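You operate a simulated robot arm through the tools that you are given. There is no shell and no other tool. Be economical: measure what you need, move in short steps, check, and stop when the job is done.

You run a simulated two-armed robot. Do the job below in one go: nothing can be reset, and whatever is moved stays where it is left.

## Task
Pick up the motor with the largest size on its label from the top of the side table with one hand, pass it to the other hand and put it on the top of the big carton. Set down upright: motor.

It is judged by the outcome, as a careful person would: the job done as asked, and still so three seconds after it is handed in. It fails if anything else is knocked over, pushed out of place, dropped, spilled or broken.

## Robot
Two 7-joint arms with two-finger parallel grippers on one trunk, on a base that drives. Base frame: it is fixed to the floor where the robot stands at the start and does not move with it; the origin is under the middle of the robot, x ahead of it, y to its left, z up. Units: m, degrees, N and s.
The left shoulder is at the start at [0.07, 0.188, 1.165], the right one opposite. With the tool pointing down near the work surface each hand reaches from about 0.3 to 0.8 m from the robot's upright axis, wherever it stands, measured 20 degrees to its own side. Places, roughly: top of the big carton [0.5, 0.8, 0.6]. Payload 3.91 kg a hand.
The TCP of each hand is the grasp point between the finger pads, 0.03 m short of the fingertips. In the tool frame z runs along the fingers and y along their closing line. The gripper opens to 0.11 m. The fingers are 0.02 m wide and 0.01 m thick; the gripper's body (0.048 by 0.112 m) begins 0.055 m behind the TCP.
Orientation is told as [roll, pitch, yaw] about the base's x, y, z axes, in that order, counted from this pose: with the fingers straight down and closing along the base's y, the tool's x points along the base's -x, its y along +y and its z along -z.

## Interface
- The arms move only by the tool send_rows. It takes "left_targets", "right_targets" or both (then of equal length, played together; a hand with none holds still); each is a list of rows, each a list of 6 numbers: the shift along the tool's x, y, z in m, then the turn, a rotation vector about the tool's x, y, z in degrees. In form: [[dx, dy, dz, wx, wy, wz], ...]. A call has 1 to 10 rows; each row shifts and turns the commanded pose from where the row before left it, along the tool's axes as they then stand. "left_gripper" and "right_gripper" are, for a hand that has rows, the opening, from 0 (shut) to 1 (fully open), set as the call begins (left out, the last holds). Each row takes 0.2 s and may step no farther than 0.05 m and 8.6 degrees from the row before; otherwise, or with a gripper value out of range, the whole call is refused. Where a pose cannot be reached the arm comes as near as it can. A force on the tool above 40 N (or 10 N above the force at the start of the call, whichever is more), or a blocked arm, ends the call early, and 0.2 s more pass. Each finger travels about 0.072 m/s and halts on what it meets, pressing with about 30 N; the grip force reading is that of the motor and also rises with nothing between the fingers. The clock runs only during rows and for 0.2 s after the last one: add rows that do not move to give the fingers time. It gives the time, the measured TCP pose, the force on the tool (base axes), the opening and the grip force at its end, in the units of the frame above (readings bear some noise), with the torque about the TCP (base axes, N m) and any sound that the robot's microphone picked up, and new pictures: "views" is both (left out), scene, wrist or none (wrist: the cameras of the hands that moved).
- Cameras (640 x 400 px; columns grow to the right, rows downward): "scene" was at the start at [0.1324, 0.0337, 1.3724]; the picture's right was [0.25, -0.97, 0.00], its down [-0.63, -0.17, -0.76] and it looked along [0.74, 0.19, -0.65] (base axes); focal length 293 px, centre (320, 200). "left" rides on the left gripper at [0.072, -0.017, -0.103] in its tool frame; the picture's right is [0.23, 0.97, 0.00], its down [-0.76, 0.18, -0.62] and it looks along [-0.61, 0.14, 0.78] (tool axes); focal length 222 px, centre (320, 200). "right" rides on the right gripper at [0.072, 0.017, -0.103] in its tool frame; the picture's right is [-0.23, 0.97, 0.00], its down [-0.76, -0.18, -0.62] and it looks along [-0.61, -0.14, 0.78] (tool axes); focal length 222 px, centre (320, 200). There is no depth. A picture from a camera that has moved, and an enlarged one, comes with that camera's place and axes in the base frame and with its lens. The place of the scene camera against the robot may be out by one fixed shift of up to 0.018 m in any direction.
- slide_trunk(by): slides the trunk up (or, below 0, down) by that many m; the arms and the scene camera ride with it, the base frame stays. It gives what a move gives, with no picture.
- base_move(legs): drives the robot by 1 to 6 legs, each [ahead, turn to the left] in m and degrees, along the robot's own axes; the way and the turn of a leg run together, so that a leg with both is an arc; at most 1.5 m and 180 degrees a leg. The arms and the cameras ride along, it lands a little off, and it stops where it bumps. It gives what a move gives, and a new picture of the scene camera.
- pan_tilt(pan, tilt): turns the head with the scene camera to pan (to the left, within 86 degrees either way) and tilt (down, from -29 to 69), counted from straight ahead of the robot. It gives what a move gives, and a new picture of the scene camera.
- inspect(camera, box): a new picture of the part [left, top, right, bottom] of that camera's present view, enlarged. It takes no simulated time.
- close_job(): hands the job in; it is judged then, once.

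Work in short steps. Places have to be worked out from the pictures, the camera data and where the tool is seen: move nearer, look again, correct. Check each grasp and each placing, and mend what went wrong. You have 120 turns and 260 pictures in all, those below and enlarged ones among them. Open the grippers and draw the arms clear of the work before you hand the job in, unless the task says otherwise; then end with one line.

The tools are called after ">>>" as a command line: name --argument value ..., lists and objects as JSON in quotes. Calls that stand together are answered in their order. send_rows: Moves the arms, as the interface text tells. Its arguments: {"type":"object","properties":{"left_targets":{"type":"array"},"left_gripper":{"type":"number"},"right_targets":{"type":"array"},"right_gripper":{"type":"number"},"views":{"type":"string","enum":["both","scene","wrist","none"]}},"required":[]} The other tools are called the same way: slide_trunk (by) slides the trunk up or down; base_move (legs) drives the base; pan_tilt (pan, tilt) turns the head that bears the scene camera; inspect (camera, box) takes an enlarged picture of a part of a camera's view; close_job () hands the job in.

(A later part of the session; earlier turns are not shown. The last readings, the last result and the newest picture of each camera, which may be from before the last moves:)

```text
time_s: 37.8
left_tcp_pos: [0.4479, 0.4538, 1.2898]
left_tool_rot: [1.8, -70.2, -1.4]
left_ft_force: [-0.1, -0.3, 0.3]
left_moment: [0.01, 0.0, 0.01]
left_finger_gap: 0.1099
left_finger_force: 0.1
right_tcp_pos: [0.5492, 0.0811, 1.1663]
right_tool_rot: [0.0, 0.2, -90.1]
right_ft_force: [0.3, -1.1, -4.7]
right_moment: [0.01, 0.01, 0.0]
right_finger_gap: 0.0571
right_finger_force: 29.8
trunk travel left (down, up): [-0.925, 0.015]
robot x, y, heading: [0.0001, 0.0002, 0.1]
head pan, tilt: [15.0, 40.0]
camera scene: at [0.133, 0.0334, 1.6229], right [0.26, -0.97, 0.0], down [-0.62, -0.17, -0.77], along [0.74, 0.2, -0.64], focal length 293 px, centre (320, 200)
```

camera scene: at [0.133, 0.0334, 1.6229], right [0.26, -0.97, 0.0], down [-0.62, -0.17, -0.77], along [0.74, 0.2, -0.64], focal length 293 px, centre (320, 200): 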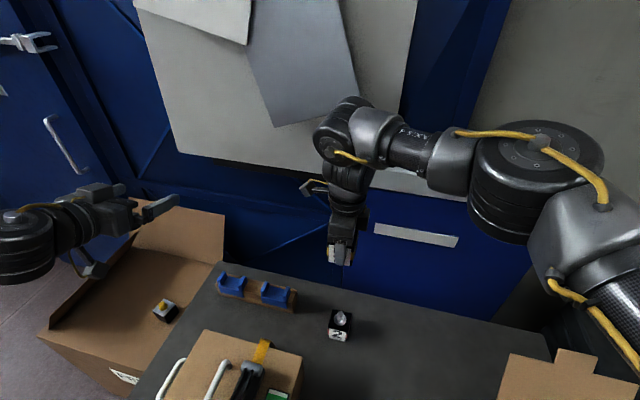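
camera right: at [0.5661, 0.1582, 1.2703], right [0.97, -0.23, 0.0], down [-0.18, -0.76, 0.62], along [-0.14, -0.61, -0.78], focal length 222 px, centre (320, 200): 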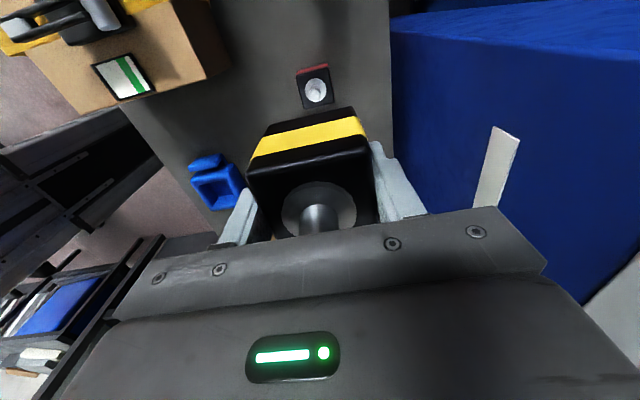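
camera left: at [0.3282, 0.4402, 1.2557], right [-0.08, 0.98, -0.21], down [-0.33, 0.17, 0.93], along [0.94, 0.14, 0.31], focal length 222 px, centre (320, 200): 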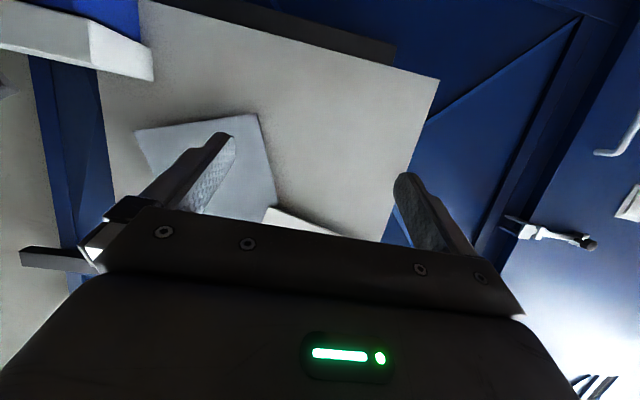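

The left arm was too folded (TCP too near its shoulder). I move the handover farther ahead: right to x≈0.70, left forward to x≈0.58.

>>> send_rows --right_targets '[[0, 0.038, 0, 0, 0, 0], [0, 0.038, 0, 0, 0, 0], [0, 0.038, 0, 0, 0, 0], [0, 0.038, 0, 0, 0, 0], [0, 0, 0, 0, 0, 0]]' --left_targets '[[0.008, -0.025, 0.037, 0, 0, 0], [0.008, -0.025, 0.037, 0, 0, 0], [0.008, -0.025, 0.037, 0, 0, 0], [0.008, -0.025, 0.037, 0, 0, 0], [0, 0, 0, 0, 0, 0]]' --views "scene"

```text
time_s: 39.0
left_tcp_pos: [0.5774, 0.3546, 1.2101]
left_tool_rot: [-0.2, -69.8, 0.2]
left_ft_force: [-0.3, 0.5, 0.3]
left_moment: [-0.01, 0.0, 0.01]
left_finger_gap: 0.1099
left_finger_force: 0.2
right_tcp_pos: [0.6467, 0.0313, 1.1686]
right_tool_rot: [0.2, 0.3, -89.8]
right_ft_force: [-0.1, 0.5, -4.4]
right_moment: [0.01, -0.04, -0.05]
right_finger_gap: 0.0567
right_finger_force: 29.6
right hand out of reach, approached as far as the arm can: row 1, 2, 3, 4
trunk travel left (down, up): [-0.925, 0.015]
robot x, y, heading: [0.0025, -0.002, -0.2]
head pan, tilt: [15.0, 40.0]
camera scene: at [0.1325, 0.0348, 1.6229], right [0.26, -0.97, 0.0], down [-0.62, -0.17, -0.77], along [0.74, 0.2, -0.64], focal length 293 px, centre (320, 200)
```

scene: 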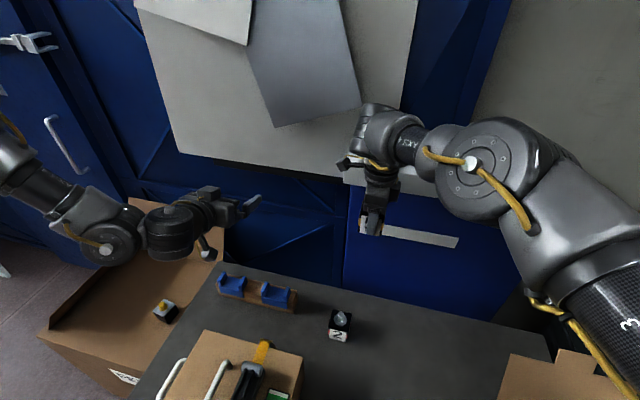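

The left arm now follows exactly. I place the right at about (0.62, 0.06, 1.14) and bring the left to a staging point (0.53, 0.20, 1.13).

>>> send_rows --right_targets '[[0.008, -0.008, 0.008, 0, 0, 0], [0.008, -0.008, 0.008, 0, 0, 0], [0.008, -0.008, 0.008, 0, 0, 0], [0.008, -0.006, 0.008, 0, 0, 0], [0, 0, 0, 0, 0, 0]]' --left_targets '[[0.023, -0.039, -0.004, 0, 0, 0], [0.023, -0.039, -0.004, 0, 0, 0], [0.023, -0.039, -0.004, 0, 0, 0], [0.023, -0.039, -0.004, 0, 0, 0], [0, 0, 0, 0, 0, 0]]' --views "both"

```text
time_s: 40.2
left_tcp_pos: [0.5752, 0.3425, 1.2055]
left_tool_rot: [0.0, -69.8, 0.0]
left_ft_force: [-0.3, -0.2, -0.1]
left_moment: [0.02, -0.02, 0.0]
left_finger_gap: 0.1102
left_finger_force: 0.0
left hand out of reach, approached as far as the arm can: row 1, 2, 3, 4
right_tcp_pos: [0.6121, 0.0496, 1.1391]
right_tool_rot: [0.0, 0.2, -89.9]
right_ft_force: [-0.3, -1.4, -4.5]
right_moment: [0.0, 0.0, 0.02]
right_finger_gap: 0.057
right_finger_force: 30.0
right hand out of reach, approached as far as the arm can: row 4
trunk travel left (down, up): [-0.925, 0.015]
robot x, y, heading: [0.0, -0.002, -0.1]
head pan, tilt: [15.0, 40.0]
camera scene: at [0.1337, 0.0337, 1.6229], right [0.26, -0.97, 0.0], down [-0.62, -0.17, -0.77], along [0.74, 0.2, -0.64], focal length 293 px, centre (320, 200)
camera right: at [0.6284, 0.1228, 1.242], right [0.97, -0.23, 0.0], down [-0.18, -0.76, 0.62], along [-0.14, -0.6, -0.78], focal length 222 px, centre (320, 200)
camera left: at [0.4532, 0.3251, 1.1715], right [-0.08, 0.97, -0.21], down [-0.32, 0.18, 0.93], along [0.94, 0.14, 0.3], focal length 222 px, centre (320, 200)
```

scene: 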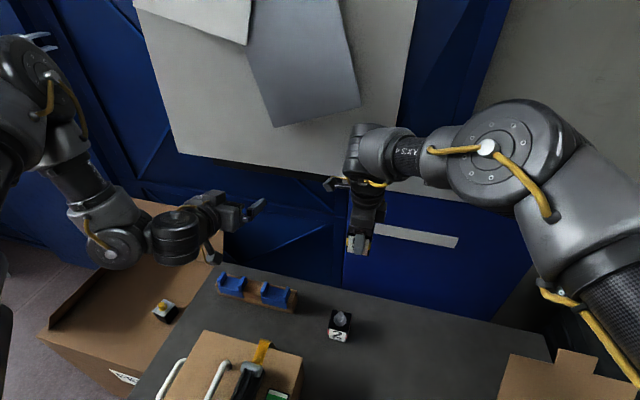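
right: 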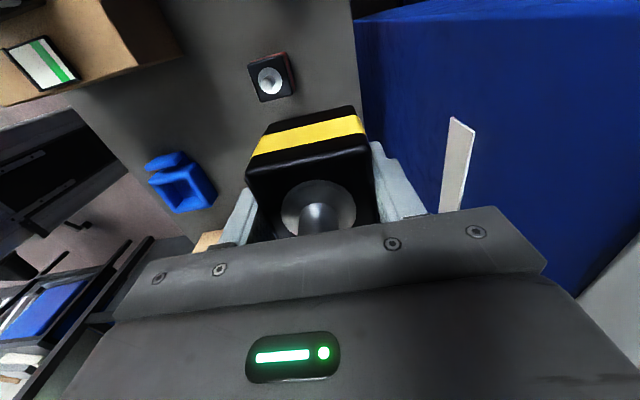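
left: 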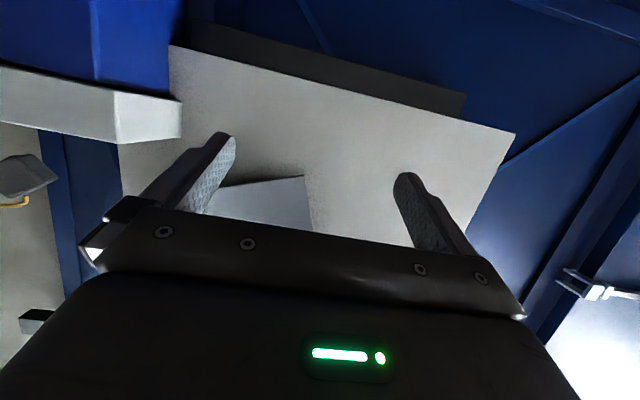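

The left limit is in the wrist when pointing straight ahead; pointing inward should free it. I yaw left hand by -30° and the right hand by a further -30° (so its closing line stays along the left's pointing line).

>>> send_rows --right_targets '[[0.03, -0.01, 0, 0, 0, 0], [0.03, -0.01, 0, 0, 0, 0], [0, 0, 0, 0, 0, 7.5], [0, 0, 0, 0, 0, 7.5], [0, 0, 0, 0, 0, 7.5], [0, 0, 0, 0, 0, 7.5], [0, 0, 0, 0, 0, 0]]' --left_targets '[[0, 0, 0, 7.05, 0, 2.57], [0, 0, 0, 7.05, 0, 2.57], [0, 0, 0, 7.05, 0, 2.57], [0, 0, 0, 7.05, 0, 2.57], [0, 0, 0, 0, 0, 0], [0, 0, 0, 0, 0, 0], [0, 0, 0, 0, 0, 0]]' --views "scene"

```text
time_s: 41.8
left_tcp_pos: [0.5775, 0.3464, 1.2051]
left_tool_rot: [-0.2, -69.9, -29.8]
left_ft_force: [-0.6, -0.2, 0.3]
left_moment: [0.01, 0.02, 0.02]
left_finger_gap: 0.1099
left_finger_force: 0.0
right_tcp_pos: [0.583, 0.0818, 1.1409]
right_tool_rot: [0.0, 0.1, -120.1]
right_ft_force: [0.1, -0.8, -4.2]
right_moment: [-0.04, 0.01, 0.02]
right_finger_gap: 0.0569
right_finger_force: 30.3
right hand out of reach, approached as far as the arm can: row 1, 2
trunk travel left (down, up): [-0.925, 0.015]
robot x, y, heading: [-0.0003, -0.001, 0.1]
head pan, tilt: [15.0, 40.0]
camera scene: at [0.1333, 0.0347, 1.6229], right [0.26, -0.97, 0.0], down [-0.62, -0.17, -0.77], along [0.74, 0.2, -0.64], focal length 293 px, centre (320, 200)
```

scene: 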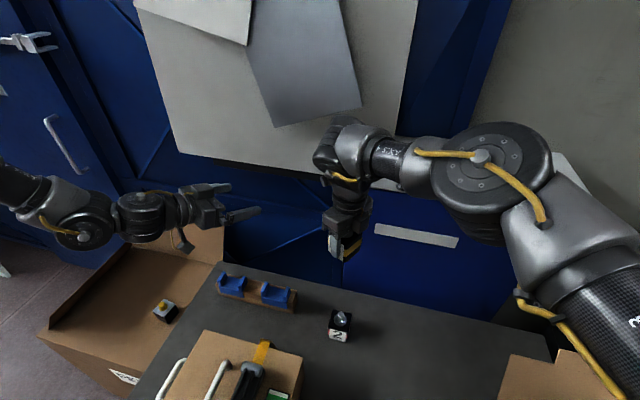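

Both took the new yaw. Now the left slides to the staging point ~0.10 m behind the motor along its pointing line.

>>> send_rows --left_targets '[[0.011, -0.034, 0.007, 0, 0, 0], [0.011, -0.034, 0.007, 0, 0, 0], [0.011, -0.034, 0.007, 0, 0, 0], [0.011, -0.034, 0.007, 0, 0, 0], [0.011, -0.034, 0.007, 0, 0, 0], [0.011, -0.034, 0.007, 0, 0, 0]]' --left_gripper 1 --views "both"

```text
time_s: 43.2
left_tcp_pos: [0.5403, 0.2713, 1.2013]
left_tool_rot: [-0.3, -69.9, -29.8]
left_ft_force: [-0.3, -0.6, 0.0]
left_moment: [0.01, -0.04, 0.0]
left_finger_gap: 0.11
left_finger_force: 0.1
left hand out of reach, approached as far as the arm can: row 2, 3, 4, 5, 6
right_tcp_pos: [0.5827, 0.0829, 1.1406]
right_tool_rot: [0.1, 0.2, -119.9]
right_ft_force: [-0.6, 0.0, -4.1]
right_moment: [0.01, 0.0, 0.0]
right_finger_gap: 0.057
right_finger_force: 29.8
trunk travel left (down, up): [-0.925, 0.015]
robot x, y, heading: [0.0004, -0.0023, -0.1]
head pan, tilt: [15.0, 40.0]
camera scene: at [0.1332, 0.0342, 1.6229], right [0.26, -0.97, 0.0], down [-0.62, -0.17, -0.77], along [0.74, 0.2, -0.64], focal length 293 px, centre (320, 200)
camera left: at [0.427, 0.3172, 1.1671], right [0.42, 0.88, -0.21], down [-0.19, 0.32, 0.93], along [0.89, -0.35, 0.3], focal length 222 px, centre (320, 200)
```

scene: 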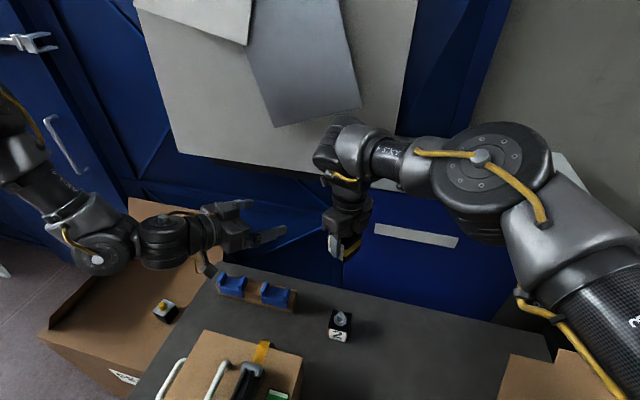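
left: 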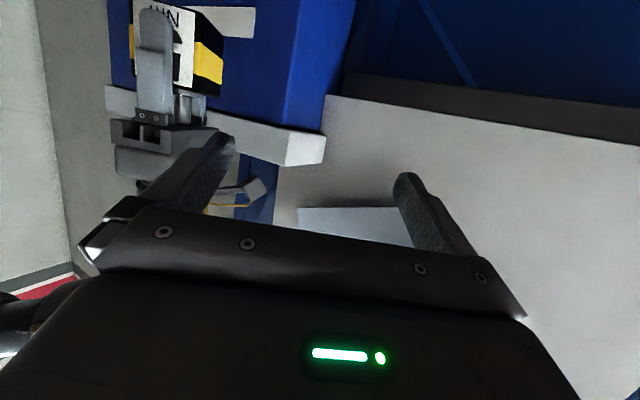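

Inward pointing helped. I yaw both another -30° (left -60, right -150).

>>> send_rows --right_targets '[[0, 0, 0, 0, 0, 7.5], [0, 0, 0, 0, 0, 7.5], [0, 0, 0, 0, 0, 7.5], [0, 0, 0, 0, 0, 7.5], [0, 0, 0, 0, 0, 0]]' --left_targets '[[0, 0, 0, 7.05, 0, 2.57], [0, 0, 0, 7.05, 0, 2.57], [0, 0, 0, 7.05, 0, 2.57], [0, 0, 0, 7.05, 0, 2.57], [0, 0, 0, 0, 0, 0]]' --views "none"

```text
time_s: 44.4
left_tcp_pos: [0.5416, 0.2714, 1.2002]
left_tool_rot: [-0.4, -69.9, -59.8]
left_ft_force: [-0.3, 0.1, -0.1]
left_moment: [0.06, 0.03, 0.01]
left_finger_gap: 0.1097
left_finger_force: 0.2
right_tcp_pos: [0.5829, 0.0833, 1.1423]
right_tool_rot: [-0.1, 0.1, -150.0]
right_ft_force: [0.7, 0.4, -6.0]
right_moment: [-0.01, 0.0, 0.01]
right_finger_gap: 0.057
right_finger_force: 30.3
trunk travel left (down, up): [-0.925, 0.015]
robot x, y, heading: [0.0009, 0.004, 0.1]
head pan, tilt: [15.0, 40.0]
```

Both accepted. Now move the left to staging ~0.12 m from the motor along its pointing line: (0.5215, 0.189, 1.129).

>>> send_rows --left_targets '[[0.0153, -0.0194, 0.0272, 0, 0, 0], [0.0153, -0.0194, 0.0272, 0, 0, 0], [0.0153, -0.0194, 0.0272, 0, 0, 0]]' --views "both"

```text
time_s: 45.2
left_tcp_pos: [0.5255, 0.2271, 1.1929]
left_tool_rot: [-0.1, -69.9, -59.7]
left_ft_force: [0.2, 0.0, -0.3]
left_moment: [0.03, 0.02, 0.03]
left_finger_gap: 0.1097
left_finger_force: 0.1
left hand out of reach, approached as far as the arm can: row 1, 2, 3
right_tcp_pos: [0.5823, 0.0846, 1.1425]
right_tool_rot: [-0.1, 0.1, -149.9]
right_ft_force: [-0.2, 0.2, -4.0]
right_moment: [-0.02, 0.02, 0.03]
right_finger_gap: 0.0572
right_finger_force: 30.1
trunk travel left (down, up): [-0.925, 0.015]
robot x, y, heading: [-0.0032, 0.0009, -0.3]
head pan, tilt: [15.0, 40.0]
camera scene: at [0.1314, 0.0356, 1.623], right [0.26, -0.97, 0.0], down [-0.62, -0.17, -0.77], along [0.74, 0.2, -0.64], focal length 293 px, centre (320, 200)
camera left: at [0.4494, 0.3237, 1.1596], right [0.8, 0.56, -0.21], down [-0.01, 0.37, 0.93], along [0.6, -0.74, 0.3], focal length 222 px, centre (320, 200)
```

scene: 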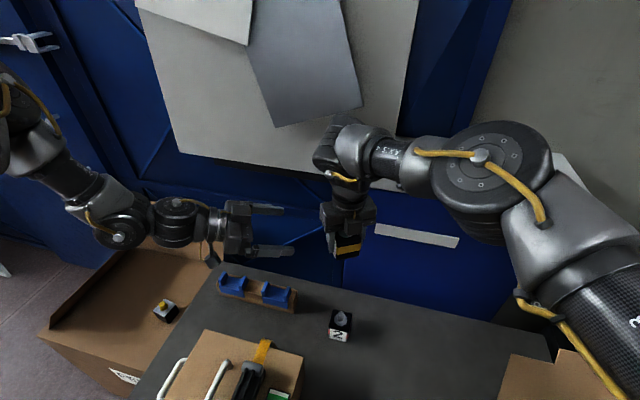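
left: 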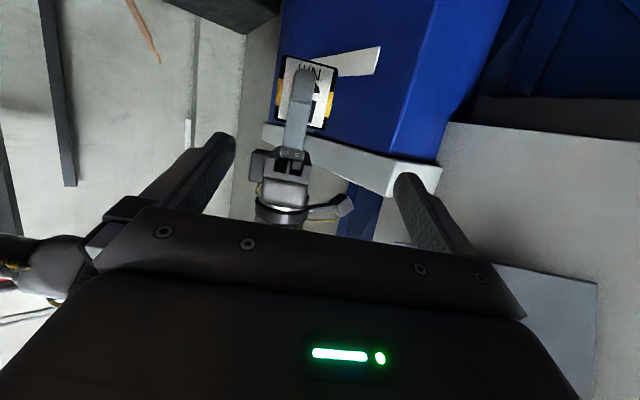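

Left is limited in going lower here, so I raise the motor to the left hand's height instead and bring it nearer.

>>> send_rows --right_targets '[[-0.004, -0.013, -0.019, 0, 0, 0], [-0.004, -0.014, -0.018, 0, 0, 0], [-0.003, -0.014, -0.018, 0, 0, 0], [0, 0, 0, 0, 0, 0]]' --left_targets '[[0, -0.01, 0, 0, 0, 0], [0, -0.012, 0, 0, 0, 0], [0, -0.012, 0, 0, 0, 0], [0, 0, 0, 0, 0, 0]]' --views "none"

```text
time_s: 46.2
left_tcp_pos: [0.4974, 0.2078, 1.193]
left_tool_rot: [-0.2, -69.9, -59.7]
left_ft_force: [-0.9, -0.3, -0.1]
left_moment: [0.02, 0.0, 0.0]
left_finger_gap: 0.1099
left_finger_force: 0.1
right_tcp_pos: [0.5486, 0.1052, 1.1956]
right_tool_rot: [-0.1, 0.1, -150.0]
right_ft_force: [-0.7, 0.7, -4.8]
right_moment: [-0.02, 0.01, -0.03]
right_finger_gap: 0.0568
right_finger_force: 30.2
right hand out of reach, approached as far as the arm can: row 3
trunk travel left (down, up): [-0.925, 0.015]
robot x, y, heading: [0.0006, 0.0013, 0.1]
head pan, tilt: [15.0, 40.0]
```

Aligned: motor is 0.115 m ahead of left TCP along its line, 7 mm lateral. Advance 60% and look.

>>> send_rows --left_targets '[[-0.005, -0.007, 0.02, 0, 0, 0], [-0.005, 0, 0.02, 0, 0, 0], [-0.005, 0, 0.02, 0, 0, 0]]' --left_gripper 1 --views "both"

```text
time_s: 47.0
left_tcp_pos: [0.5092, 0.1814, 1.1985]
left_tool_rot: [-0.3, -70.0, -59.7]
left_ft_force: [-0.8, 0.2, 0.9]
left_moment: [-0.02, -0.05, 0.02]
left_finger_gap: 0.11
left_finger_force: 0.1
left hand out of reach, approached as far as the arm can: row 1, 2, 3
right_tcp_pos: [0.5475, 0.1054, 1.195]
right_tool_rot: [-0.1, 0.1, -150.0]
right_ft_force: [-1.4, 0.3, -4.1]
right_moment: [-0.04, 0.01, 0.04]
right_finger_gap: 0.0572
right_finger_force: 29.9
trunk travel left (down, up): [-0.925, 0.015]
robot x, y, heading: [0.0005, 0.0034, 0.0]
head pan, tilt: [15.0, 40.0]
camera scene: at [0.1326, 0.0355, 1.6229], right [0.26, -0.97, 0.0], down [-0.62, -0.17, -0.77], along [0.74, 0.2, -0.64], focal length 293 px, centre (320, 200)
camera left: at [0.4343, 0.2786, 1.1661], right [0.8, 0.55, -0.22], down [-0.01, 0.37, 0.93], along [0.59, -0.75, 0.3], focal length 222 px, centre (320, 200)
```

scene: 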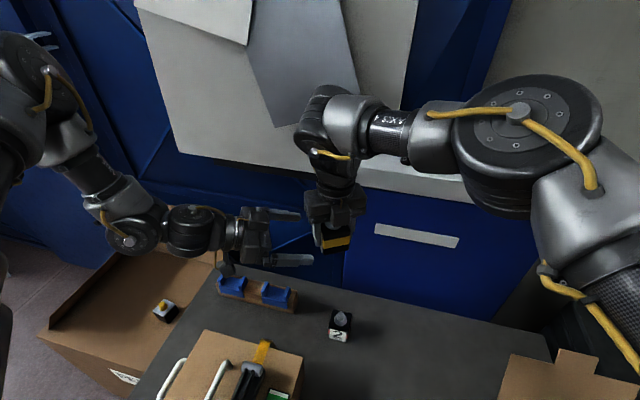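
left: 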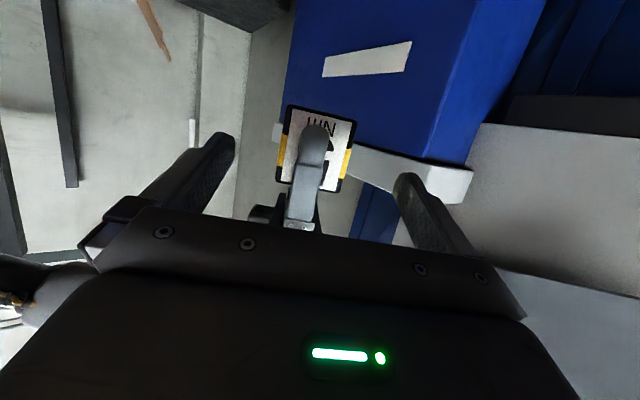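

Fingers are centred on the motor in the left view. Since the left is at its limit, I bring the motor to it with the right hand (backwards along its tool y), half way and slightly up first.

>>> send_rows --right_targets '[[0.002, -0.012, -0.008, 0, 0, 0], [0.002, -0.012, -0.008, 0, 0, 0], [0, -0.012, 0, 0, 0, 0]]' --views "scene"

```text
time_s: 47.8
left_tcp_pos: [0.5098, 0.1812, 1.1987]
left_tool_rot: [-0.3, -69.9, -59.6]
left_ft_force: [0.4, -0.1, 0.9]
left_moment: [0.0, -0.01, 0.0]
left_finger_gap: 0.11
left_finger_force: 0.0
right_tcp_pos: [0.5249, 0.1211, 1.2068]
right_tool_rot: [-0.2, 0.2, -149.9]
right_ft_force: [0.8, 0.6, -4.8]
right_moment: [-0.01, 0.03, 0.0]
right_finger_gap: 0.0567
right_finger_force: 30.3
right hand out of reach, approached as far as the arm can: row 1, 2, 3
trunk travel left (down, up): [-0.925, 0.015]
robot x, y, heading: [0.0002, -0.0, -0.2]
head pan, tilt: [15.0, 40.0]
camera scene: at [0.133, 0.0346, 1.6229], right [0.26, -0.97, 0.0], down [-0.62, -0.17, -0.77], along [0.74, 0.2, -0.64], focal length 293 px, centre (320, 200)
```

scene: 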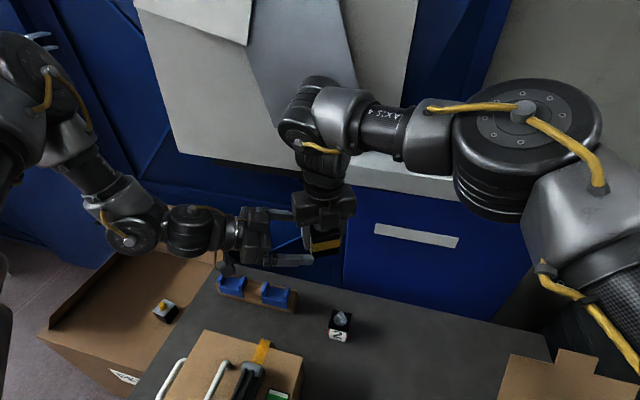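

Both near their limits at this angle. I back the motor off and down, then yaw both another ~-25° so the left points nearly straight to the right, which has been freeing it.

>>> send_rows --right_targets '[[0, 0.025, 0, 0, 0, 0], [0, 0.025, 0.02, 0, 0, 0], [0, 0.02, 0.02, 0, 0, 0], [0, 0, 0, 0, 0, 8.3], [0, 0, 0, 0, 0, 8.3], [0, 0, 0, 0, 0, 8.3], [0, 0, 0, 0, 0, 0]]' --left_targets '[[0, 0, 0, 0, 0, 0], [0, 0, 0, 0, 0, 0], [0, 0, 0, 0, 0, 0], [0, 0, 0, 7.8, 0, 2.84], [0, 0, 0, 7.8, 0, 2.84], [0, 0, 0, 7.8, 0, 2.84], [0, 0, 0, 0, 0, 0]]' --views "none"

```text
time_s: 49.4
left_tcp_pos: [0.5026, 0.1854, 1.2065]
left_tool_rot: [-0.3, -70.0, -84.6]
left_ft_force: [-0.4, -0.1, 0.7]
left_moment: [0.02, -0.01, 0.03]
left_finger_gap: 0.1101
left_finger_force: 0.0
left hand out of reach, approached as far as the arm can: row 6
right_tcp_pos: [0.5606, 0.0602, 1.1673]
right_tool_rot: [-0.1, 0.1, -175.1]
right_ft_force: [-0.7, 0.4, -4.8]
right_moment: [0.01, -0.01, 0.01]
right_finger_gap: 0.0569
right_finger_force: 30.2
trunk travel left (down, up): [-0.925, 0.015]
robot x, y, heading: [0.0004, 0.0054, -0.2]
head pan, tilt: [15.0, 40.0]
```

Test which way the left can go now: lateral +x first, then down.

>>> send_rows --left_targets '[[0, 0.025, 0, 0, 0, 0], [0, 0.025, 0, 0, 0, 0]]' --views "none"

>>> send_rows --left_targets '[[0.019, 0, 0.007, 0, 0, 0], [0.019, 0, 0.007, 0, 0, 0]]' --views "none"

```text
time_s: 50.0
left_tcp_pos: [0.5397, 0.1941, 1.2235]
left_tool_rot: [-0.4, -70.1, -84.5]
left_ft_force: [0.3, -0.1, 1.5]
left_moment: [-0.01, -0.01, 0.0]
left_finger_gap: 0.1098
left_finger_force: 0.0
left hand out of reach, approached as far as the arm can: row 1, 2
right_tcp_pos: [0.5605, 0.06, 1.1674]
right_tool_rot: [-0.1, 0.1, -174.9]
right_ft_force: [-0.3, 0.2, -4.5]
right_moment: [0.01, 0.03, 0.01]
right_finger_gap: 0.0571
right_finger_force: 30.0
trunk travel left (down, up): [-0.925, 0.015]
robot x, y, heading: [-0.0002, 0.0031, 0.0]
head pan, tilt: [15.0, 40.0]
```

```text
time_s: 50.6
left_tcp_pos: [0.5312, 0.1962, 1.2145]
left_tool_rot: [-0.3, -69.9, -84.6]
left_ft_force: [0.4, 0.1, 0.3]
left_moment: [-0.02, 0.0, 0.0]
left_finger_gap: 0.11
left_finger_force: 0.2
left hand out of reach, approached as far as the arm can: row 1, 2
right_tcp_pos: [0.5604, 0.0604, 1.1675]
right_tool_rot: [-0.1, 0.1, -174.9]
right_ft_force: [-0.1, -0.1, -4.4]
right_moment: [0.01, -0.06, -0.01]
right_finger_gap: 0.0568
right_finger_force: 30.5
trunk travel left (down, up): [-0.925, 0.015]
robot x, y, heading: [-0.0019, -0.0011, -0.0]
head pan, tilt: [15.0, 40.0]
```

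The camera-down roll is the binding wrist limit; camera-up is the natural side (mirrors the right arm's comfortable yaw range). I retreat the left a little and roll it -180° about its own axis.

>>> send_rows --left_targets '[[0, 0, -0.04, 0, 0, 0], [0, 0, -0.02, 0, 0, -8.2], [0, 0, 0, 0, 0, -8.2], [0, 0, 0, 0, 0, -8.2], [0, 0, 0, 0, 0, -8.2], [0, 0, 0, 0, 0, -8.2], [0, 0, 0, 0, 0, -8.2], [0, 0, 0, 0, 0, -8.2], [0, 0, 0, 0, 0, -8.2], [0, 0, 0, 0, 0, -8.2]]' --views "none"

>>> send_rows --left_targets '[[0, 0, 0, 0, 0, -8.2], [0, 0, 0, 0, 0, -8.2], [0, 0, 0, 0, 0, -8.2], [0, 0, 0, 0, 0, -8.2], [0, 0, 0, 0, 0, -8.2], [0, 0, 0, 0, 0, -8.2], [0, 0, 0, 0, 0, -8.2], [0, 0, 0, 0, 0, -8.2], [0, 0, 0, 0, 0, -8.2], [0, 0, 0, 0, 0, -8.2]]' --views "scene"

```text
time_s: 52.8
left_tcp_pos: [0.5271, 0.2509, 1.2338]
left_tool_rot: [-69.2, -15.0, -0.5]
left_ft_force: [0.1, 0.1, 0.1]
left_moment: [-0.03, -0.03, -0.01]
left_finger_gap: 0.1102
left_finger_force: 0.2
right_tcp_pos: [0.5601, 0.0584, 1.1681]
right_tool_rot: [-0.2, 0.1, -174.8]
right_ft_force: [-0.5, -0.3, -4.9]
right_moment: [-0.02, 0.01, 0.02]
right_finger_gap: 0.057
right_finger_force: 30.0
trunk travel left (down, up): [-0.925, 0.015]
robot x, y, heading: [0.002, 0.0012, 0.0]
head pan, tilt: [15.0, 40.0]
```

```text
time_s: 55.0
left_tcp_pos: [0.3711, 0.4055, 1.1834]
left_tool_rot: [-53.2, 55.0, 36.3]
left_ft_force: [0.3, -0.4, 0.2]
left_moment: [-0.01, 0.03, -0.02]
left_finger_gap: 0.1101
left_finger_force: 0.0
left hand out of reach, approached as far as the arm can: row 3, 4, 5, 6, 7, 8, 10
right_tcp_pos: [0.566, 0.0563, 1.1648]
right_tool_rot: [-0.3, -0.1, -175.0]
right_ft_force: [0.5, 0.3, -5.4]
right_moment: [0.03, 0.1, -0.02]
right_finger_gap: 0.0568
right_finger_force: 29.1
trunk travel left (down, up): [-0.925, 0.015]
robot x, y, heading: [0.0029, 0.0015, -0.2]
head pan, tilt: [15.0, 40.0]
camera scene: at [0.1407, 0.0309, 1.6221], right [0.26, -0.97, 0.0], down [-0.63, -0.16, -0.76], along [0.74, 0.2, -0.65], focal length 293 px, centre (320, 200)
```

scene: 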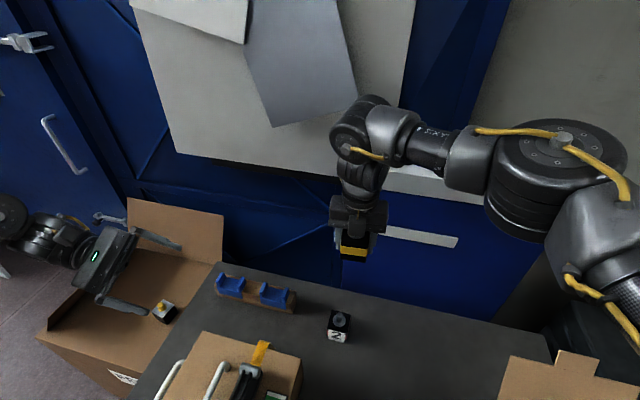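

The roll nearly completed but the arm is drawn in too close. I move it forward (base +x) where there's more freedom, then see.

>>> send_rows --left_targets '[[0.001, -0.033, 0.01, 0, 0, 0], [0.001, -0.033, 0.01, 0, 0, 0], [0.001, -0.033, 0.01, 0, 0, 0], [0.001, -0.033, 0.01, 0, 0, 0]]' --views "scene"

```text
time_s: 56.0
left_tcp_pos: [0.4552, 0.4009, 1.2082]
left_tool_rot: [-53.7, 55.0, 35.9]
left_ft_force: [0.3, 0.3, -0.1]
left_moment: [-0.05, -0.02, -0.05]
left_finger_gap: 0.1102
left_finger_force: 0.2
left hand out of reach, approached as far as the arm can: row 1, 2, 3, 4
right_tcp_pos: [0.5633, 0.06, 1.1661]
right_tool_rot: [-0.2, -0.1, -174.7]
right_ft_force: [0.3, -0.1, -6.0]
right_moment: [-0.03, 0.06, 0.01]
right_finger_gap: 0.0567
right_finger_force: 29.7
trunk travel left (down, up): [-0.925, 0.015]
robot x, y, heading: [-0.0018, -0.0035, -0.2]
head pan, tilt: [15.0, 40.0]
camera scene: at [0.1377, 0.0338, 1.6224], right [0.26, -0.97, 0.0], down [-0.62, -0.17, -0.76], along [0.74, 0.2, -0.65], focal length 293 px, centre (320, 200)
```

scene: 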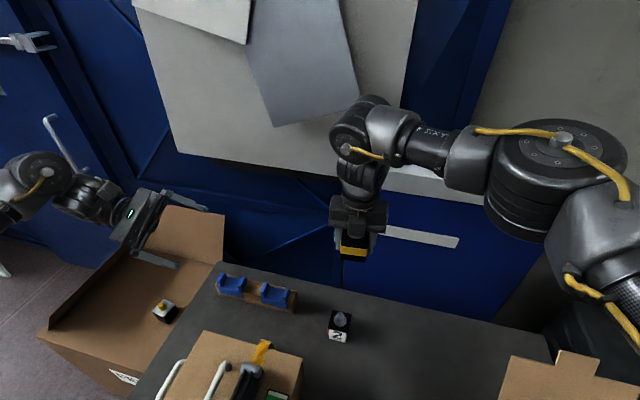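

I take a cleaner route: bring the left hand back to pointing down with yaw ≈ +90 (the comfortable mirror of the right arm), then tilt it toward the motor from there.

>>> send_rows --left_targets '[[0, 0, 0, 0, -8.2, 0], [0, 0, 0, 0, -8.2, 0], [0, 0, 0, 0, -8.2, 0], [0, 0, 0, 0, -8.2, 0], [0, 0, 0, 0, -8.2, 0], [0, 0, 0, 0, -8.2, 0], [0, 0, 0, 0, -8.2, 0], [0, 0, 0, 0, -8.2, 0]]' --views "none"

```text
time_s: 57.8
left_tcp_pos: [0.4501, 0.6136, 1.1463]
left_tool_rot: [-27.8, 1.5, 83.0]
left_ft_force: [-0.6, 0.0, -0.7]
left_moment: [0.02, 0.03, 0.01]
left_finger_gap: 0.1099
left_finger_force: 0.1
left hand out of reach, approached as far as the arm can: row 1, 2, 3, 4, 5, 6, 7, 8
right_tcp_pos: [0.5617, 0.06, 1.1671]
right_tool_rot: [-0.2, 0.0, -174.9]
right_ft_force: [0.7, 0.3, -4.9]
right_moment: [-0.01, 0.03, -0.03]
right_finger_gap: 0.0569
right_finger_force: 30.3
trunk travel left (down, up): [-0.925, 0.015]
robot x, y, heading: [0.0006, -0.0027, -0.1]
head pan, tilt: [15.0, 40.0]
```

Orientation is yaw 83 with a 28° lean; remove the lean and see whether the arm is free.

>>> send_rows --left_targets '[[0, 0, 0, -7, 0, 0], [0, 0, 0, -7, 0, 0], [0, 0, 0, -7, 0, 0], [0, 0, 0, -6.8, 0, 0], [0, 0, 0, 0, 0, 0]]' --views "scene"

```text
time_s: 59.0
left_tcp_pos: [0.4606, 0.636, 1.1277]
left_tool_rot: [-3.1, 2.4, 82.3]
left_ft_force: [-0.3, 0.1, -0.6]
left_moment: [-0.02, -0.01, 0.01]
left_finger_gap: 0.1098
left_finger_force: 0.1
left hand out of reach, approached as far as the arm can: row 1, 2, 3
right_tcp_pos: [0.56, 0.0601, 1.1674]
right_tool_rot: [-0.2, 0.0, -174.9]
right_ft_force: [-1.3, -0.5, -5.5]
right_moment: [0.03, -0.01, 0.02]
right_finger_gap: 0.057
right_finger_force: 30.2
trunk travel left (down, up): [-0.925, 0.015]
robot x, y, heading: [0.0031, -0.0011, -0.1]
head pan, tilt: [15.0, 40.0]
camera scene: at [0.1327, 0.0344, 1.623], right [0.26, -0.97, 0.0], down [-0.62, -0.17, -0.77], along [0.74, 0.2, -0.64], focal length 293 px, centre (320, 200)
```

scene: 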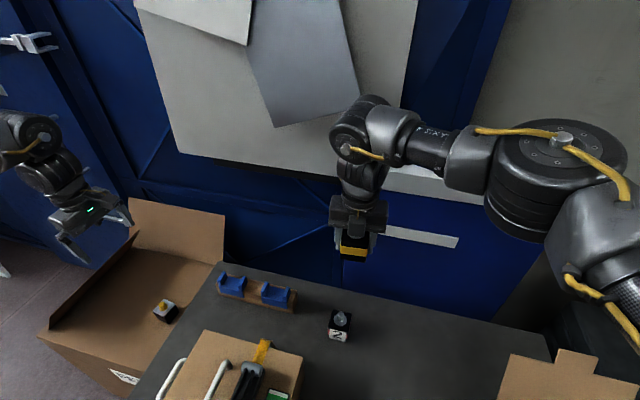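

Free now. Move the down-pointing left hand to about (0.55, 0.34, 1.10).

>>> send_rows --left_targets '[[0.036, -0.016, 0.004, -3, -2.4, 0], [0.036, -0.016, 0.004, 0, 0, 0], [0.036, -0.016, 0.004, 0, 0, 0], [0.036, -0.016, 0.004, 0, 0, 0], [0.036, -0.016, 0.004, 0, 0, 0], [0.036, -0.016, 0.004, 0, 0, 0], [0.036, -0.016, 0.004, 0, 0, 0], [0.036, -0.016, 0.004, 0, 0, 0]]' --views "scene"

```text
time_s: 60.8
left_tcp_pos: [0.6397, 0.435, 1.0548]
left_tool_rot: [0.1, -0.2, 82.5]
left_ft_force: [0.1, 0.2, 0.1]
left_moment: [0.02, 0.02, 0.01]
left_finger_gap: 0.1101
left_finger_force: 0.0
left hand out of reach, approached as far as the arm can: row 1, 2, 3, 4, 5, 6, 7, 8
right_tcp_pos: [0.5614, 0.0568, 1.1678]
right_tool_rot: [-0.3, -0.1, -174.9]
right_ft_force: [0.4, -0.6, -4.7]
right_moment: [-0.03, 0.02, 0.0]
right_finger_gap: 0.0569
right_finger_force: 30.1
trunk travel left (down, up): [-0.925, 0.015]
robot x, y, heading: [0.0044, -0.0005, -0.1]
head pan, tilt: [15.0, 40.0]
camera scene: at [0.1352, 0.0314, 1.6228], right [0.26, -0.97, 0.0], down [-0.62, -0.17, -0.77], along [0.74, 0.2, -0.64], focal length 293 px, centre (320, 200)
```

scene: 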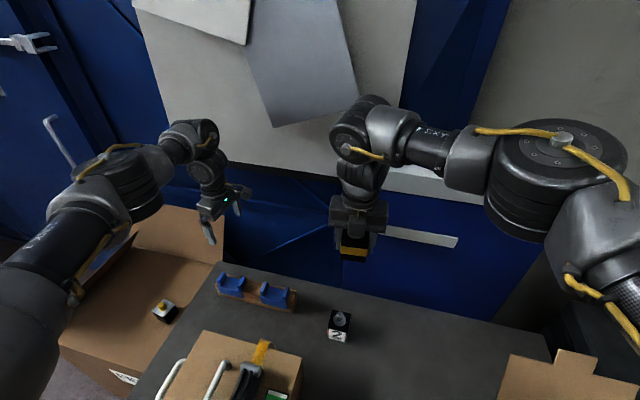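

The left arm has switched to the mirrored branch of the right. Continue toward (0.56, 0.30).

>>> send_rows --left_targets '[[0.036, 0.0155, 0, 0, 0, 0], [0.036, 0.0155, 0, 0, 0, 0], [0.036, 0.0155, 0, 0, 0, 0], [0.036, 0.0155, 0, 0, 0, 0]]' --views "none"

```text
time_s: 61.8
left_tcp_pos: [0.6529, 0.3278, 1.015]
left_tool_rot: [0.0, -0.1, 82.6]
left_ft_force: [0.1, 0.1, -0.6]
left_moment: [0.01, -0.01, 0.02]
left_finger_gap: 0.11
left_finger_force: 0.1
left hand out of reach, approached as far as the arm can: row 1, 2, 3, 4
right_tcp_pos: [0.5602, 0.0605, 1.1688]
right_tool_rot: [-0.2, 0.0, -174.7]
right_ft_force: [-0.2, 0.1, -4.9]
right_moment: [-0.04, 0.0, -0.05]
right_finger_gap: 0.057
right_finger_force: 29.4
trunk travel left (down, up): [-0.925, 0.015]
robot x, y, heading: [0.0036, 0.0006, -0.0]
head pan, tilt: [15.0, 40.0]
```

Try pulling x back in with a bit less height (staying clear above the rack).

>>> send_rows --left_targets '[[0, 0.03, 0.01, 0, 0, 0], [0, 0.03, 0.01, 0, 0, 0], [0, 0.03, 0.01, 0, 0, 0]]' --views "scene"

```text
time_s: 62.6
left_tcp_pos: [0.608, 0.3501, 0.9528]
left_tool_rot: [-0.1, 0.0, 82.6]
left_ft_force: [0.3, 0.0, 0.1]
left_moment: [-0.03, -0.03, -0.03]
left_finger_gap: 0.1096
left_finger_force: 0.0
left hand out of reach, approached as far as the arm can: row 1, 2, 3
right_tcp_pos: [0.5596, 0.0602, 1.1677]
right_tool_rot: [-0.1, 0.1, -174.9]
right_ft_force: [0.3, -1.7, -4.7]
right_moment: [-0.01, -0.01, 0.03]
right_finger_gap: 0.0569
right_finger_force: 29.8
trunk travel left (down, up): [-0.925, 0.015]
robot x, y, heading: [0.0004, 0.0003, -0.1]
head pan, tilt: [15.0, 40.0]
camera scene: at [0.1329, 0.0346, 1.623], right [0.26, -0.97, 0.0], down [-0.62, -0.17, -0.77], along [0.74, 0.2, -0.64], focal length 293 px, centre (320, 200)
```

scene: 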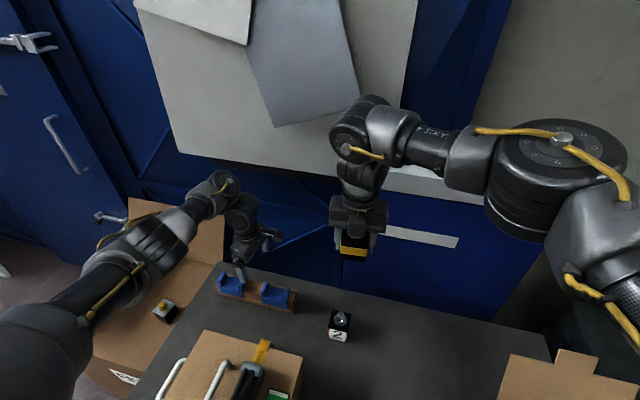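

This left-arm branch has a low elbow, not what I want. I raise it and unwind the yaw to 0, then repeat the mirror of what worked for the right arm (yaw in place with the hand close in).

>>> send_rows --left_targets '[[0, 0, -0.04, 0, 0, 0], [0, 0, -0.04, 0, 0, 8.26], [0, 0, -0.04, 0, 0, 8.26], [0, 0, 0, 0, 0, 8.26], [0, 0, 0, 0, 0, 8.26], [0, 0, 0, 0, 0, 8.26], [0, 0, 0, 0, 0, 8.26], [0, 0, 0, 0, 0, 8.26], [0, 0, 0, 0, 0, 8.26], [0, 0, 0, 0, 0, 8.26]]' --views "none"

>>> send_rows --left_targets '[[0, 0, 0, 0, 0, 8.26], [0.03, 0, -0.02, 0, 0, 0], [0.03, 0, -0.02, 0, 0, 0], [0.03, 0, -0.02, 0, 0, 0], [0.03, 0, 0, 0, 0, 0]]' --views "scene"

```text
time_s: 64.8
left_tcp_pos: [0.6432, 0.3625, 1.0518]
left_tool_rot: [0.1, -0.1, 8.2]
left_ft_force: [-0.2, -0.5, -0.2]
left_moment: [0.03, -0.01, 0.02]
left_finger_gap: 0.1101
left_finger_force: 0.0
left hand out of reach, approached as far as the arm can: row 1, 2, 3
right_tcp_pos: [0.5614, 0.0604, 1.1674]
right_tool_rot: [-0.2, 0.0, -174.9]
right_ft_force: [0.6, 0.0, -4.3]
right_moment: [-0.02, 0.02, 0.0]
right_finger_gap: 0.0569
right_finger_force: 29.9
trunk travel left (down, up): [-0.925, 0.015]
robot x, y, heading: [0.0002, 0.0021, -0.2]
head pan, tilt: [15.0, 40.0]
```

```text
time_s: 66.0
left_tcp_pos: [0.5212, 0.3635, 1.1138]
left_tool_rot: [0.0, -0.1, 0.0]
left_ft_force: [-0.3, -0.2, -0.3]
left_moment: [0.0, 0.0, 0.0]
left_finger_gap: 0.1099
left_finger_force: 0.1
right_tcp_pos: [0.5598, 0.0601, 1.1675]
right_tool_rot: [-0.1, 0.0, -175.0]
right_ft_force: [0.3, 0.7, -5.2]
right_moment: [0.0, -0.02, 0.02]
right_finger_gap: 0.0566
right_finger_force: 30.3
trunk travel left (down, up): [-0.925, 0.015]
robot x, y, heading: [0.0014, -0.0025, -0.0]
head pan, tilt: [15.0, 40.0]
camera scene: at [0.1316, 0.0354, 1.623], right [0.26, -0.97, 0.0], down [-0.62, -0.17, -0.77], along [0.74, 0.2, -0.64], focal length 293 px, centre (320, 200)
```

scene: 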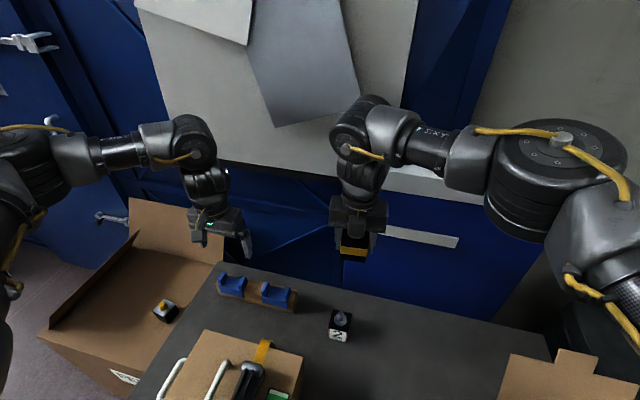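

Now the left is in the true mirrored posture. Yaw +90 in place, first.

>>> send_rows --left_targets '[[0, 0, 0, 0, 0, -8.2], [0, 0, 0, 0, 0, -8.2], [0, 0, 0, 0, 0, -8.2], [0, 0, 0, 0, 0, -8.2], [0, 0, 0, 0, 0, -8.2], [0, 0, 0, 0, 0, -8.2], [0, 0, 0, 0, 0, -8.2], [0, 0, 0, 0, 0, -8.2], [0, 0, 0, 0, 0, -8.2], [0, 0, 0, 0, 0, -8.2]]' --views "none"

>>> send_rows --left_targets '[[0, 0, 0, 0, 8, -8], [0, 0, 0, 0, 8, 0], [0, 0, 0, 0, 8, 0], [0, 0, 0, 0, 8, 0]]' --views "scene"

```text
time_s: 68.2
left_tcp_pos: [0.6359, 0.4509, 1.0623]
left_tool_rot: [-0.1, -0.1, 82.1]
left_ft_force: [0.2, -0.8, -0.5]
left_moment: [0.01, 0.03, 0.0]
left_finger_gap: 0.1099
left_finger_force: 0.1
left hand out of reach, approached as far as the arm can: row 5, 6, 7, 8, 9, 10
right_tcp_pos: [0.5611, 0.0585, 1.1669]
right_tool_rot: [-0.2, 0.0, -175.0]
right_ft_force: [0.7, 0.0, -5.7]
right_moment: [-0.02, 0.02, 0.03]
right_finger_gap: 0.0569
right_finger_force: 29.7
trunk travel left (down, up): [-0.925, 0.015]
robot x, y, heading: [0.0008, 0.0026, 0.1]
head pan, tilt: [15.0, 40.0]
```

```text
refused: row 1 steps farther than a row can; nothing moved
```

Left yaw toward + also drives it out of reach, so both wrists favour negative yaw. New plan: a V-shaped handover, both hands tilted ~45°, left at yaw about -60, pointing down-right, right leaning the other way. First unwind the left yaw.

>>> send_rows --left_targets '[[0, 0, 0, 0, 0, 8.2], [0, 0, 0, 0, 0, 8.2], [0, 0, 0, 0, 0, 8.2], [0, 0, 0, 0, 0, 8.2], [0, 0, 0, 0, 0, 8.2], [0, 0, 0, 0, 0, 8.2], [0, 0, 0, 0, 0, 8.2], [0, 0, 0, 0, 0, 8.2], [0, 0, 0, 0, 0, 8.2], [0, 0, 0, 0, 0, 8.2]]' --views "none"

>>> send_rows --left_targets '[[0.03, 0, -0.02, 0, 0, 0], [0.03, 0, -0.02, 0, 0, 0], [0.03, 0, -0.02, 0, 0, 8.2], [0, 0, 0, 0, 0, 8.2], [0, 0, 0, 0, 0, 8.2], [0, 0, 0, 0, 0, 8.2], [0, 0, 0, 0, 0, 8.2], [0, 0, 0, 0, 0, 8.2], [0, 0, 0, 0, 0, 8.2], [0, 0, 0, 0, 0, 3]]' --views "none"

```text
time_s: 70.4
left_tcp_pos: [0.6348, 0.4507, 1.0634]
left_tool_rot: [0.1, -0.1, -0.2]
left_ft_force: [-0.3, 0.3, 0.4]
left_moment: [-0.02, -0.02, 0.02]
left_finger_gap: 0.1099
left_finger_force: 0.0
right_tcp_pos: [0.5609, 0.0596, 1.1674]
right_tool_rot: [-0.2, 0.0, -174.9]
right_ft_force: [-0.3, -0.5, -4.7]
right_moment: [0.0, 0.01, 0.02]
right_finger_gap: 0.057
right_finger_force: 30.1
trunk travel left (down, up): [-0.925, 0.015]
robot x, y, heading: [0.0009, 0.0016, -0.1]
head pan, tilt: [15.0, 40.0]
```

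```text
time_s: 72.6
left_tcp_pos: [0.5465, 0.4504, 1.1223]
left_tool_rot: [0.1, 0.0, -60.5]
left_ft_force: [1.2, -0.5, 0.7]
left_moment: [0.01, -0.01, 0.02]
left_finger_gap: 0.1098
left_finger_force: 0.0
right_tcp_pos: [0.5595, 0.0588, 1.1676]
right_tool_rot: [-0.2, 0.1, -174.9]
right_ft_force: [0.1, -0.1, -5.4]
right_moment: [0.01, 0.01, 0.01]
right_finger_gap: 0.0568
right_finger_force: 29.7
trunk travel left (down, up): [-0.925, 0.015]
robot x, y, heading: [0.0029, 0.0008, 0.1]
head pan, tilt: [15.0, 40.0]
```

Left yaw -60 is fine. Now tilt left by -40° (pitch) and the right back to yaw -150 with a 28° lean toward the left.

>>> send_rows --left_targets '[[0, 0, 0, 0, -8, 0], [0, 0, 0, 0, -8, 0], [0, 0, 0, 0, -8, 0], [0, 0, 0, 0, -8, 0], [0, 0, 0, 0, -8, 0], [0, 0, 0, 0, 0, 0], [0, 0, 0, 0, 0, 0], [0, 0, 0, 0, 0, 0]]' --right_targets '[[0, 0, 0, 0, 0, -8.3], [0, 0, 0, 0, 0, -8.3], [0, 0, 0, 0, 0, -8.3], [0, 0, 0, 7, 0, 0], [0, 0, 0, 7, 0, 0], [0, 0, 0, 7, 0, 0], [0, 0, 0, 7, 0, 0], [0, 0, 0, 0, 0, 0]]' --views "scene"

```text
time_s: 74.4
left_tcp_pos: [0.5438, 0.4521, 1.1224]
left_tool_rot: [0.2, -40.1, -60.5]
left_ft_force: [-0.6, 0.8, 0.5]
left_moment: [-0.03, -0.01, 0.02]
left_finger_gap: 0.1101
left_finger_force: 0.1
right_tcp_pos: [0.5594, 0.0608, 1.1672]
right_tool_rot: [-28.2, 0.2, -149.9]
right_ft_force: [0.6, -0.2, -3.9]
right_moment: [-0.04, 0.01, 0.03]
right_finger_gap: 0.0569
right_finger_force: 30.2
trunk travel left (down, up): [-0.925, 0.015]
robot x, y, heading: [0.0042, -0.0007, -0.1]
head pan, tilt: [15.0, 40.0]
camera scene: at [0.1327, 0.0352, 1.6229], right [0.26, -0.97, 0.0], down [-0.62, -0.17, -0.77], along [0.74, 0.2, -0.64], focal length 293 px, centre (320, 200)
```

scene: 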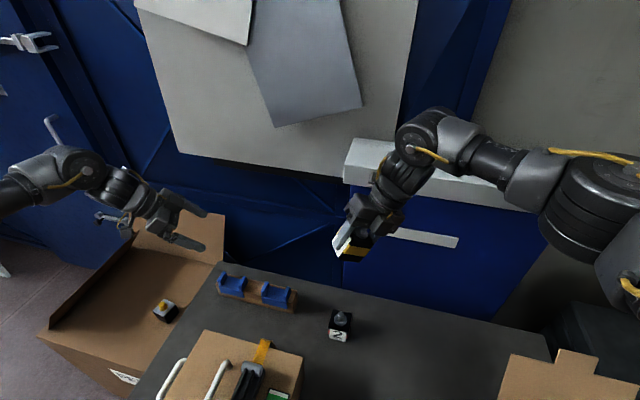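

Both poses are comfortably reachable. Bring the motor to about (0.54, 0.14, 1.10), then the left towards a staging point 0.11 m back along its axis.

>>> send_rows --right_targets '[[0.0076, -0.0127, 0.0321, 0, 0, 0], [0.0076, -0.0127, 0.0321, 0, 0, 0], [0.0076, -0.0127, 0.0321, 0, 0, 0]]' --views "none"

>>> send_rows --left_targets '[[-0.0293, -0.0262, 0.012, 0, 0, 0], [-0.0293, -0.0262, 0.012, 0, 0, 0], [-0.0293, -0.0262, 0.012, 0, 0, 0], [-0.0293, -0.0262, 0.012, 0, 0, 0], [0, 0, 0, 0, 0, 0]]' --views "scene"

```text
time_s: 75.2
left_tcp_pos: [0.5445, 0.4527, 1.1218]
left_tool_rot: [0.1, -40.1, -60.6]
left_ft_force: [0.1, -0.9, 0.1]
left_moment: [0.02, 0.01, 0.01]
left_finger_gap: 0.1098
left_finger_force: 0.0
right_tcp_pos: [0.5405, 0.1411, 1.0989]
right_tool_rot: [-28.1, 0.1, -150.0]
right_ft_force: [-0.1, 0.7, -4.6]
right_moment: [-0.04, -0.02, -0.02]
right_finger_gap: 0.0565
right_finger_force: 30.0
trunk travel left (down, up): [-0.925, 0.015]
robot x, y, heading: [-0.0007, -0.002, -0.1]
head pan, tilt: [15.0, 40.0]
```

```text
time_s: 76.4
left_tcp_pos: [0.5133, 0.2946, 1.1604]
left_tool_rot: [0.2, -40.0, -60.6]
left_ft_force: [-0.1, 0.0, 0.0]
left_moment: [0.0, 0.01, 0.02]
left_finger_gap: 0.1102
left_finger_force: 0.0
right_tcp_pos: [0.5393, 0.1407, 1.1004]
right_tool_rot: [-28.1, 0.2, -150.0]
right_ft_force: [0.2, -0.8, -5.2]
right_moment: [-0.05, 0.0, 0.03]
right_finger_gap: 0.0568
right_finger_force: 30.0
trunk travel left (down, up): [-0.925, 0.015]
robot x, y, heading: [0.001, -0.002, -0.1]
head pan, tilt: [15.0, 40.0]
camera scene: at [0.133, 0.0351, 1.6229], right [0.26, -0.97, 0.0], down [-0.62, -0.17, -0.77], along [0.74, 0.2, -0.64], focal length 293 px, centre (320, 200)
```

scene: 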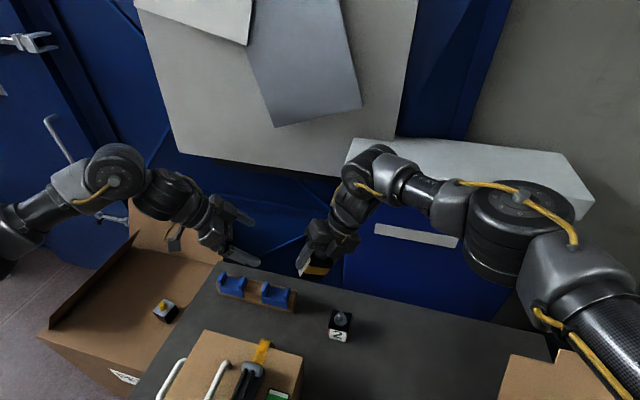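

Exactly as commanded. Move the left to the staging point (0.5025, 0.206, 1.164), then view from the left wrist.

>>> send_rows --left_targets '[[-0.019, -0.0177, 0.0142, 0, 0, 0], [-0.019, -0.0177, 0.0142, 0, 0, 0], [-0.019, -0.0177, 0.0142, 0, 0, 0], [0, 0, 0, 0, 0, 0]]' --left_gripper 1 --views "both"

```text
time_s: 77.4
left_tcp_pos: [0.5014, 0.2046, 1.1637]
left_tool_rot: [0.1, -40.0, -60.4]
left_ft_force: [0.1, -0.4, 0.1]
left_moment: [0.02, -0.03, -0.02]
left_finger_gap: 0.11
left_finger_force: 0.0
right_tcp_pos: [0.5396, 0.1397, 1.0987]
right_tool_rot: [-28.2, 0.2, -149.9]
right_ft_force: [-1.3, 0.2, -5.2]
right_moment: [-0.05, 0.01, 0.0]
right_finger_gap: 0.057
right_finger_force: 30.1
trunk travel left (down, up): [-0.925, 0.015]
robot x, y, heading: [0.0008, 0.0017, -0.1]
head pan, tilt: [15.0, 40.0]
camera scene: at [0.1331, 0.0345, 1.6229], right [0.26, -0.97, 0.0], down [-0.62, -0.17, -0.77], along [0.74, 0.2, -0.64], focal length 293 px, centre (320, 200)
camera left: at [0.426, 0.3018, 1.1951], right [0.76, 0.63, -0.14], down [0.24, -0.07, 0.97], along [0.6, -0.77, -0.21], focal length 222 px, centre (320, 200)
```

scene: 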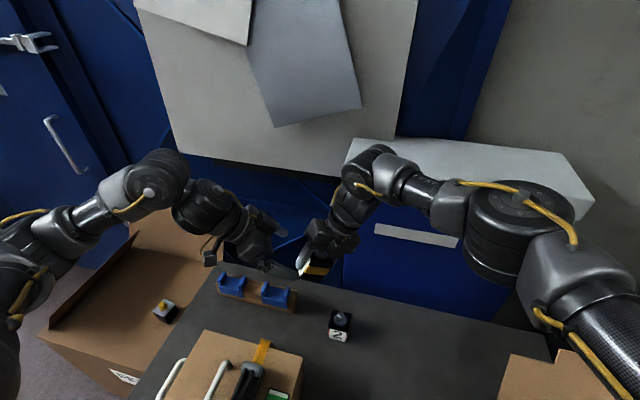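
left: 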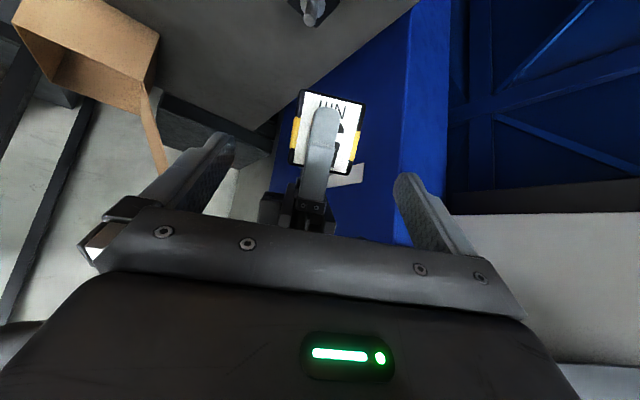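

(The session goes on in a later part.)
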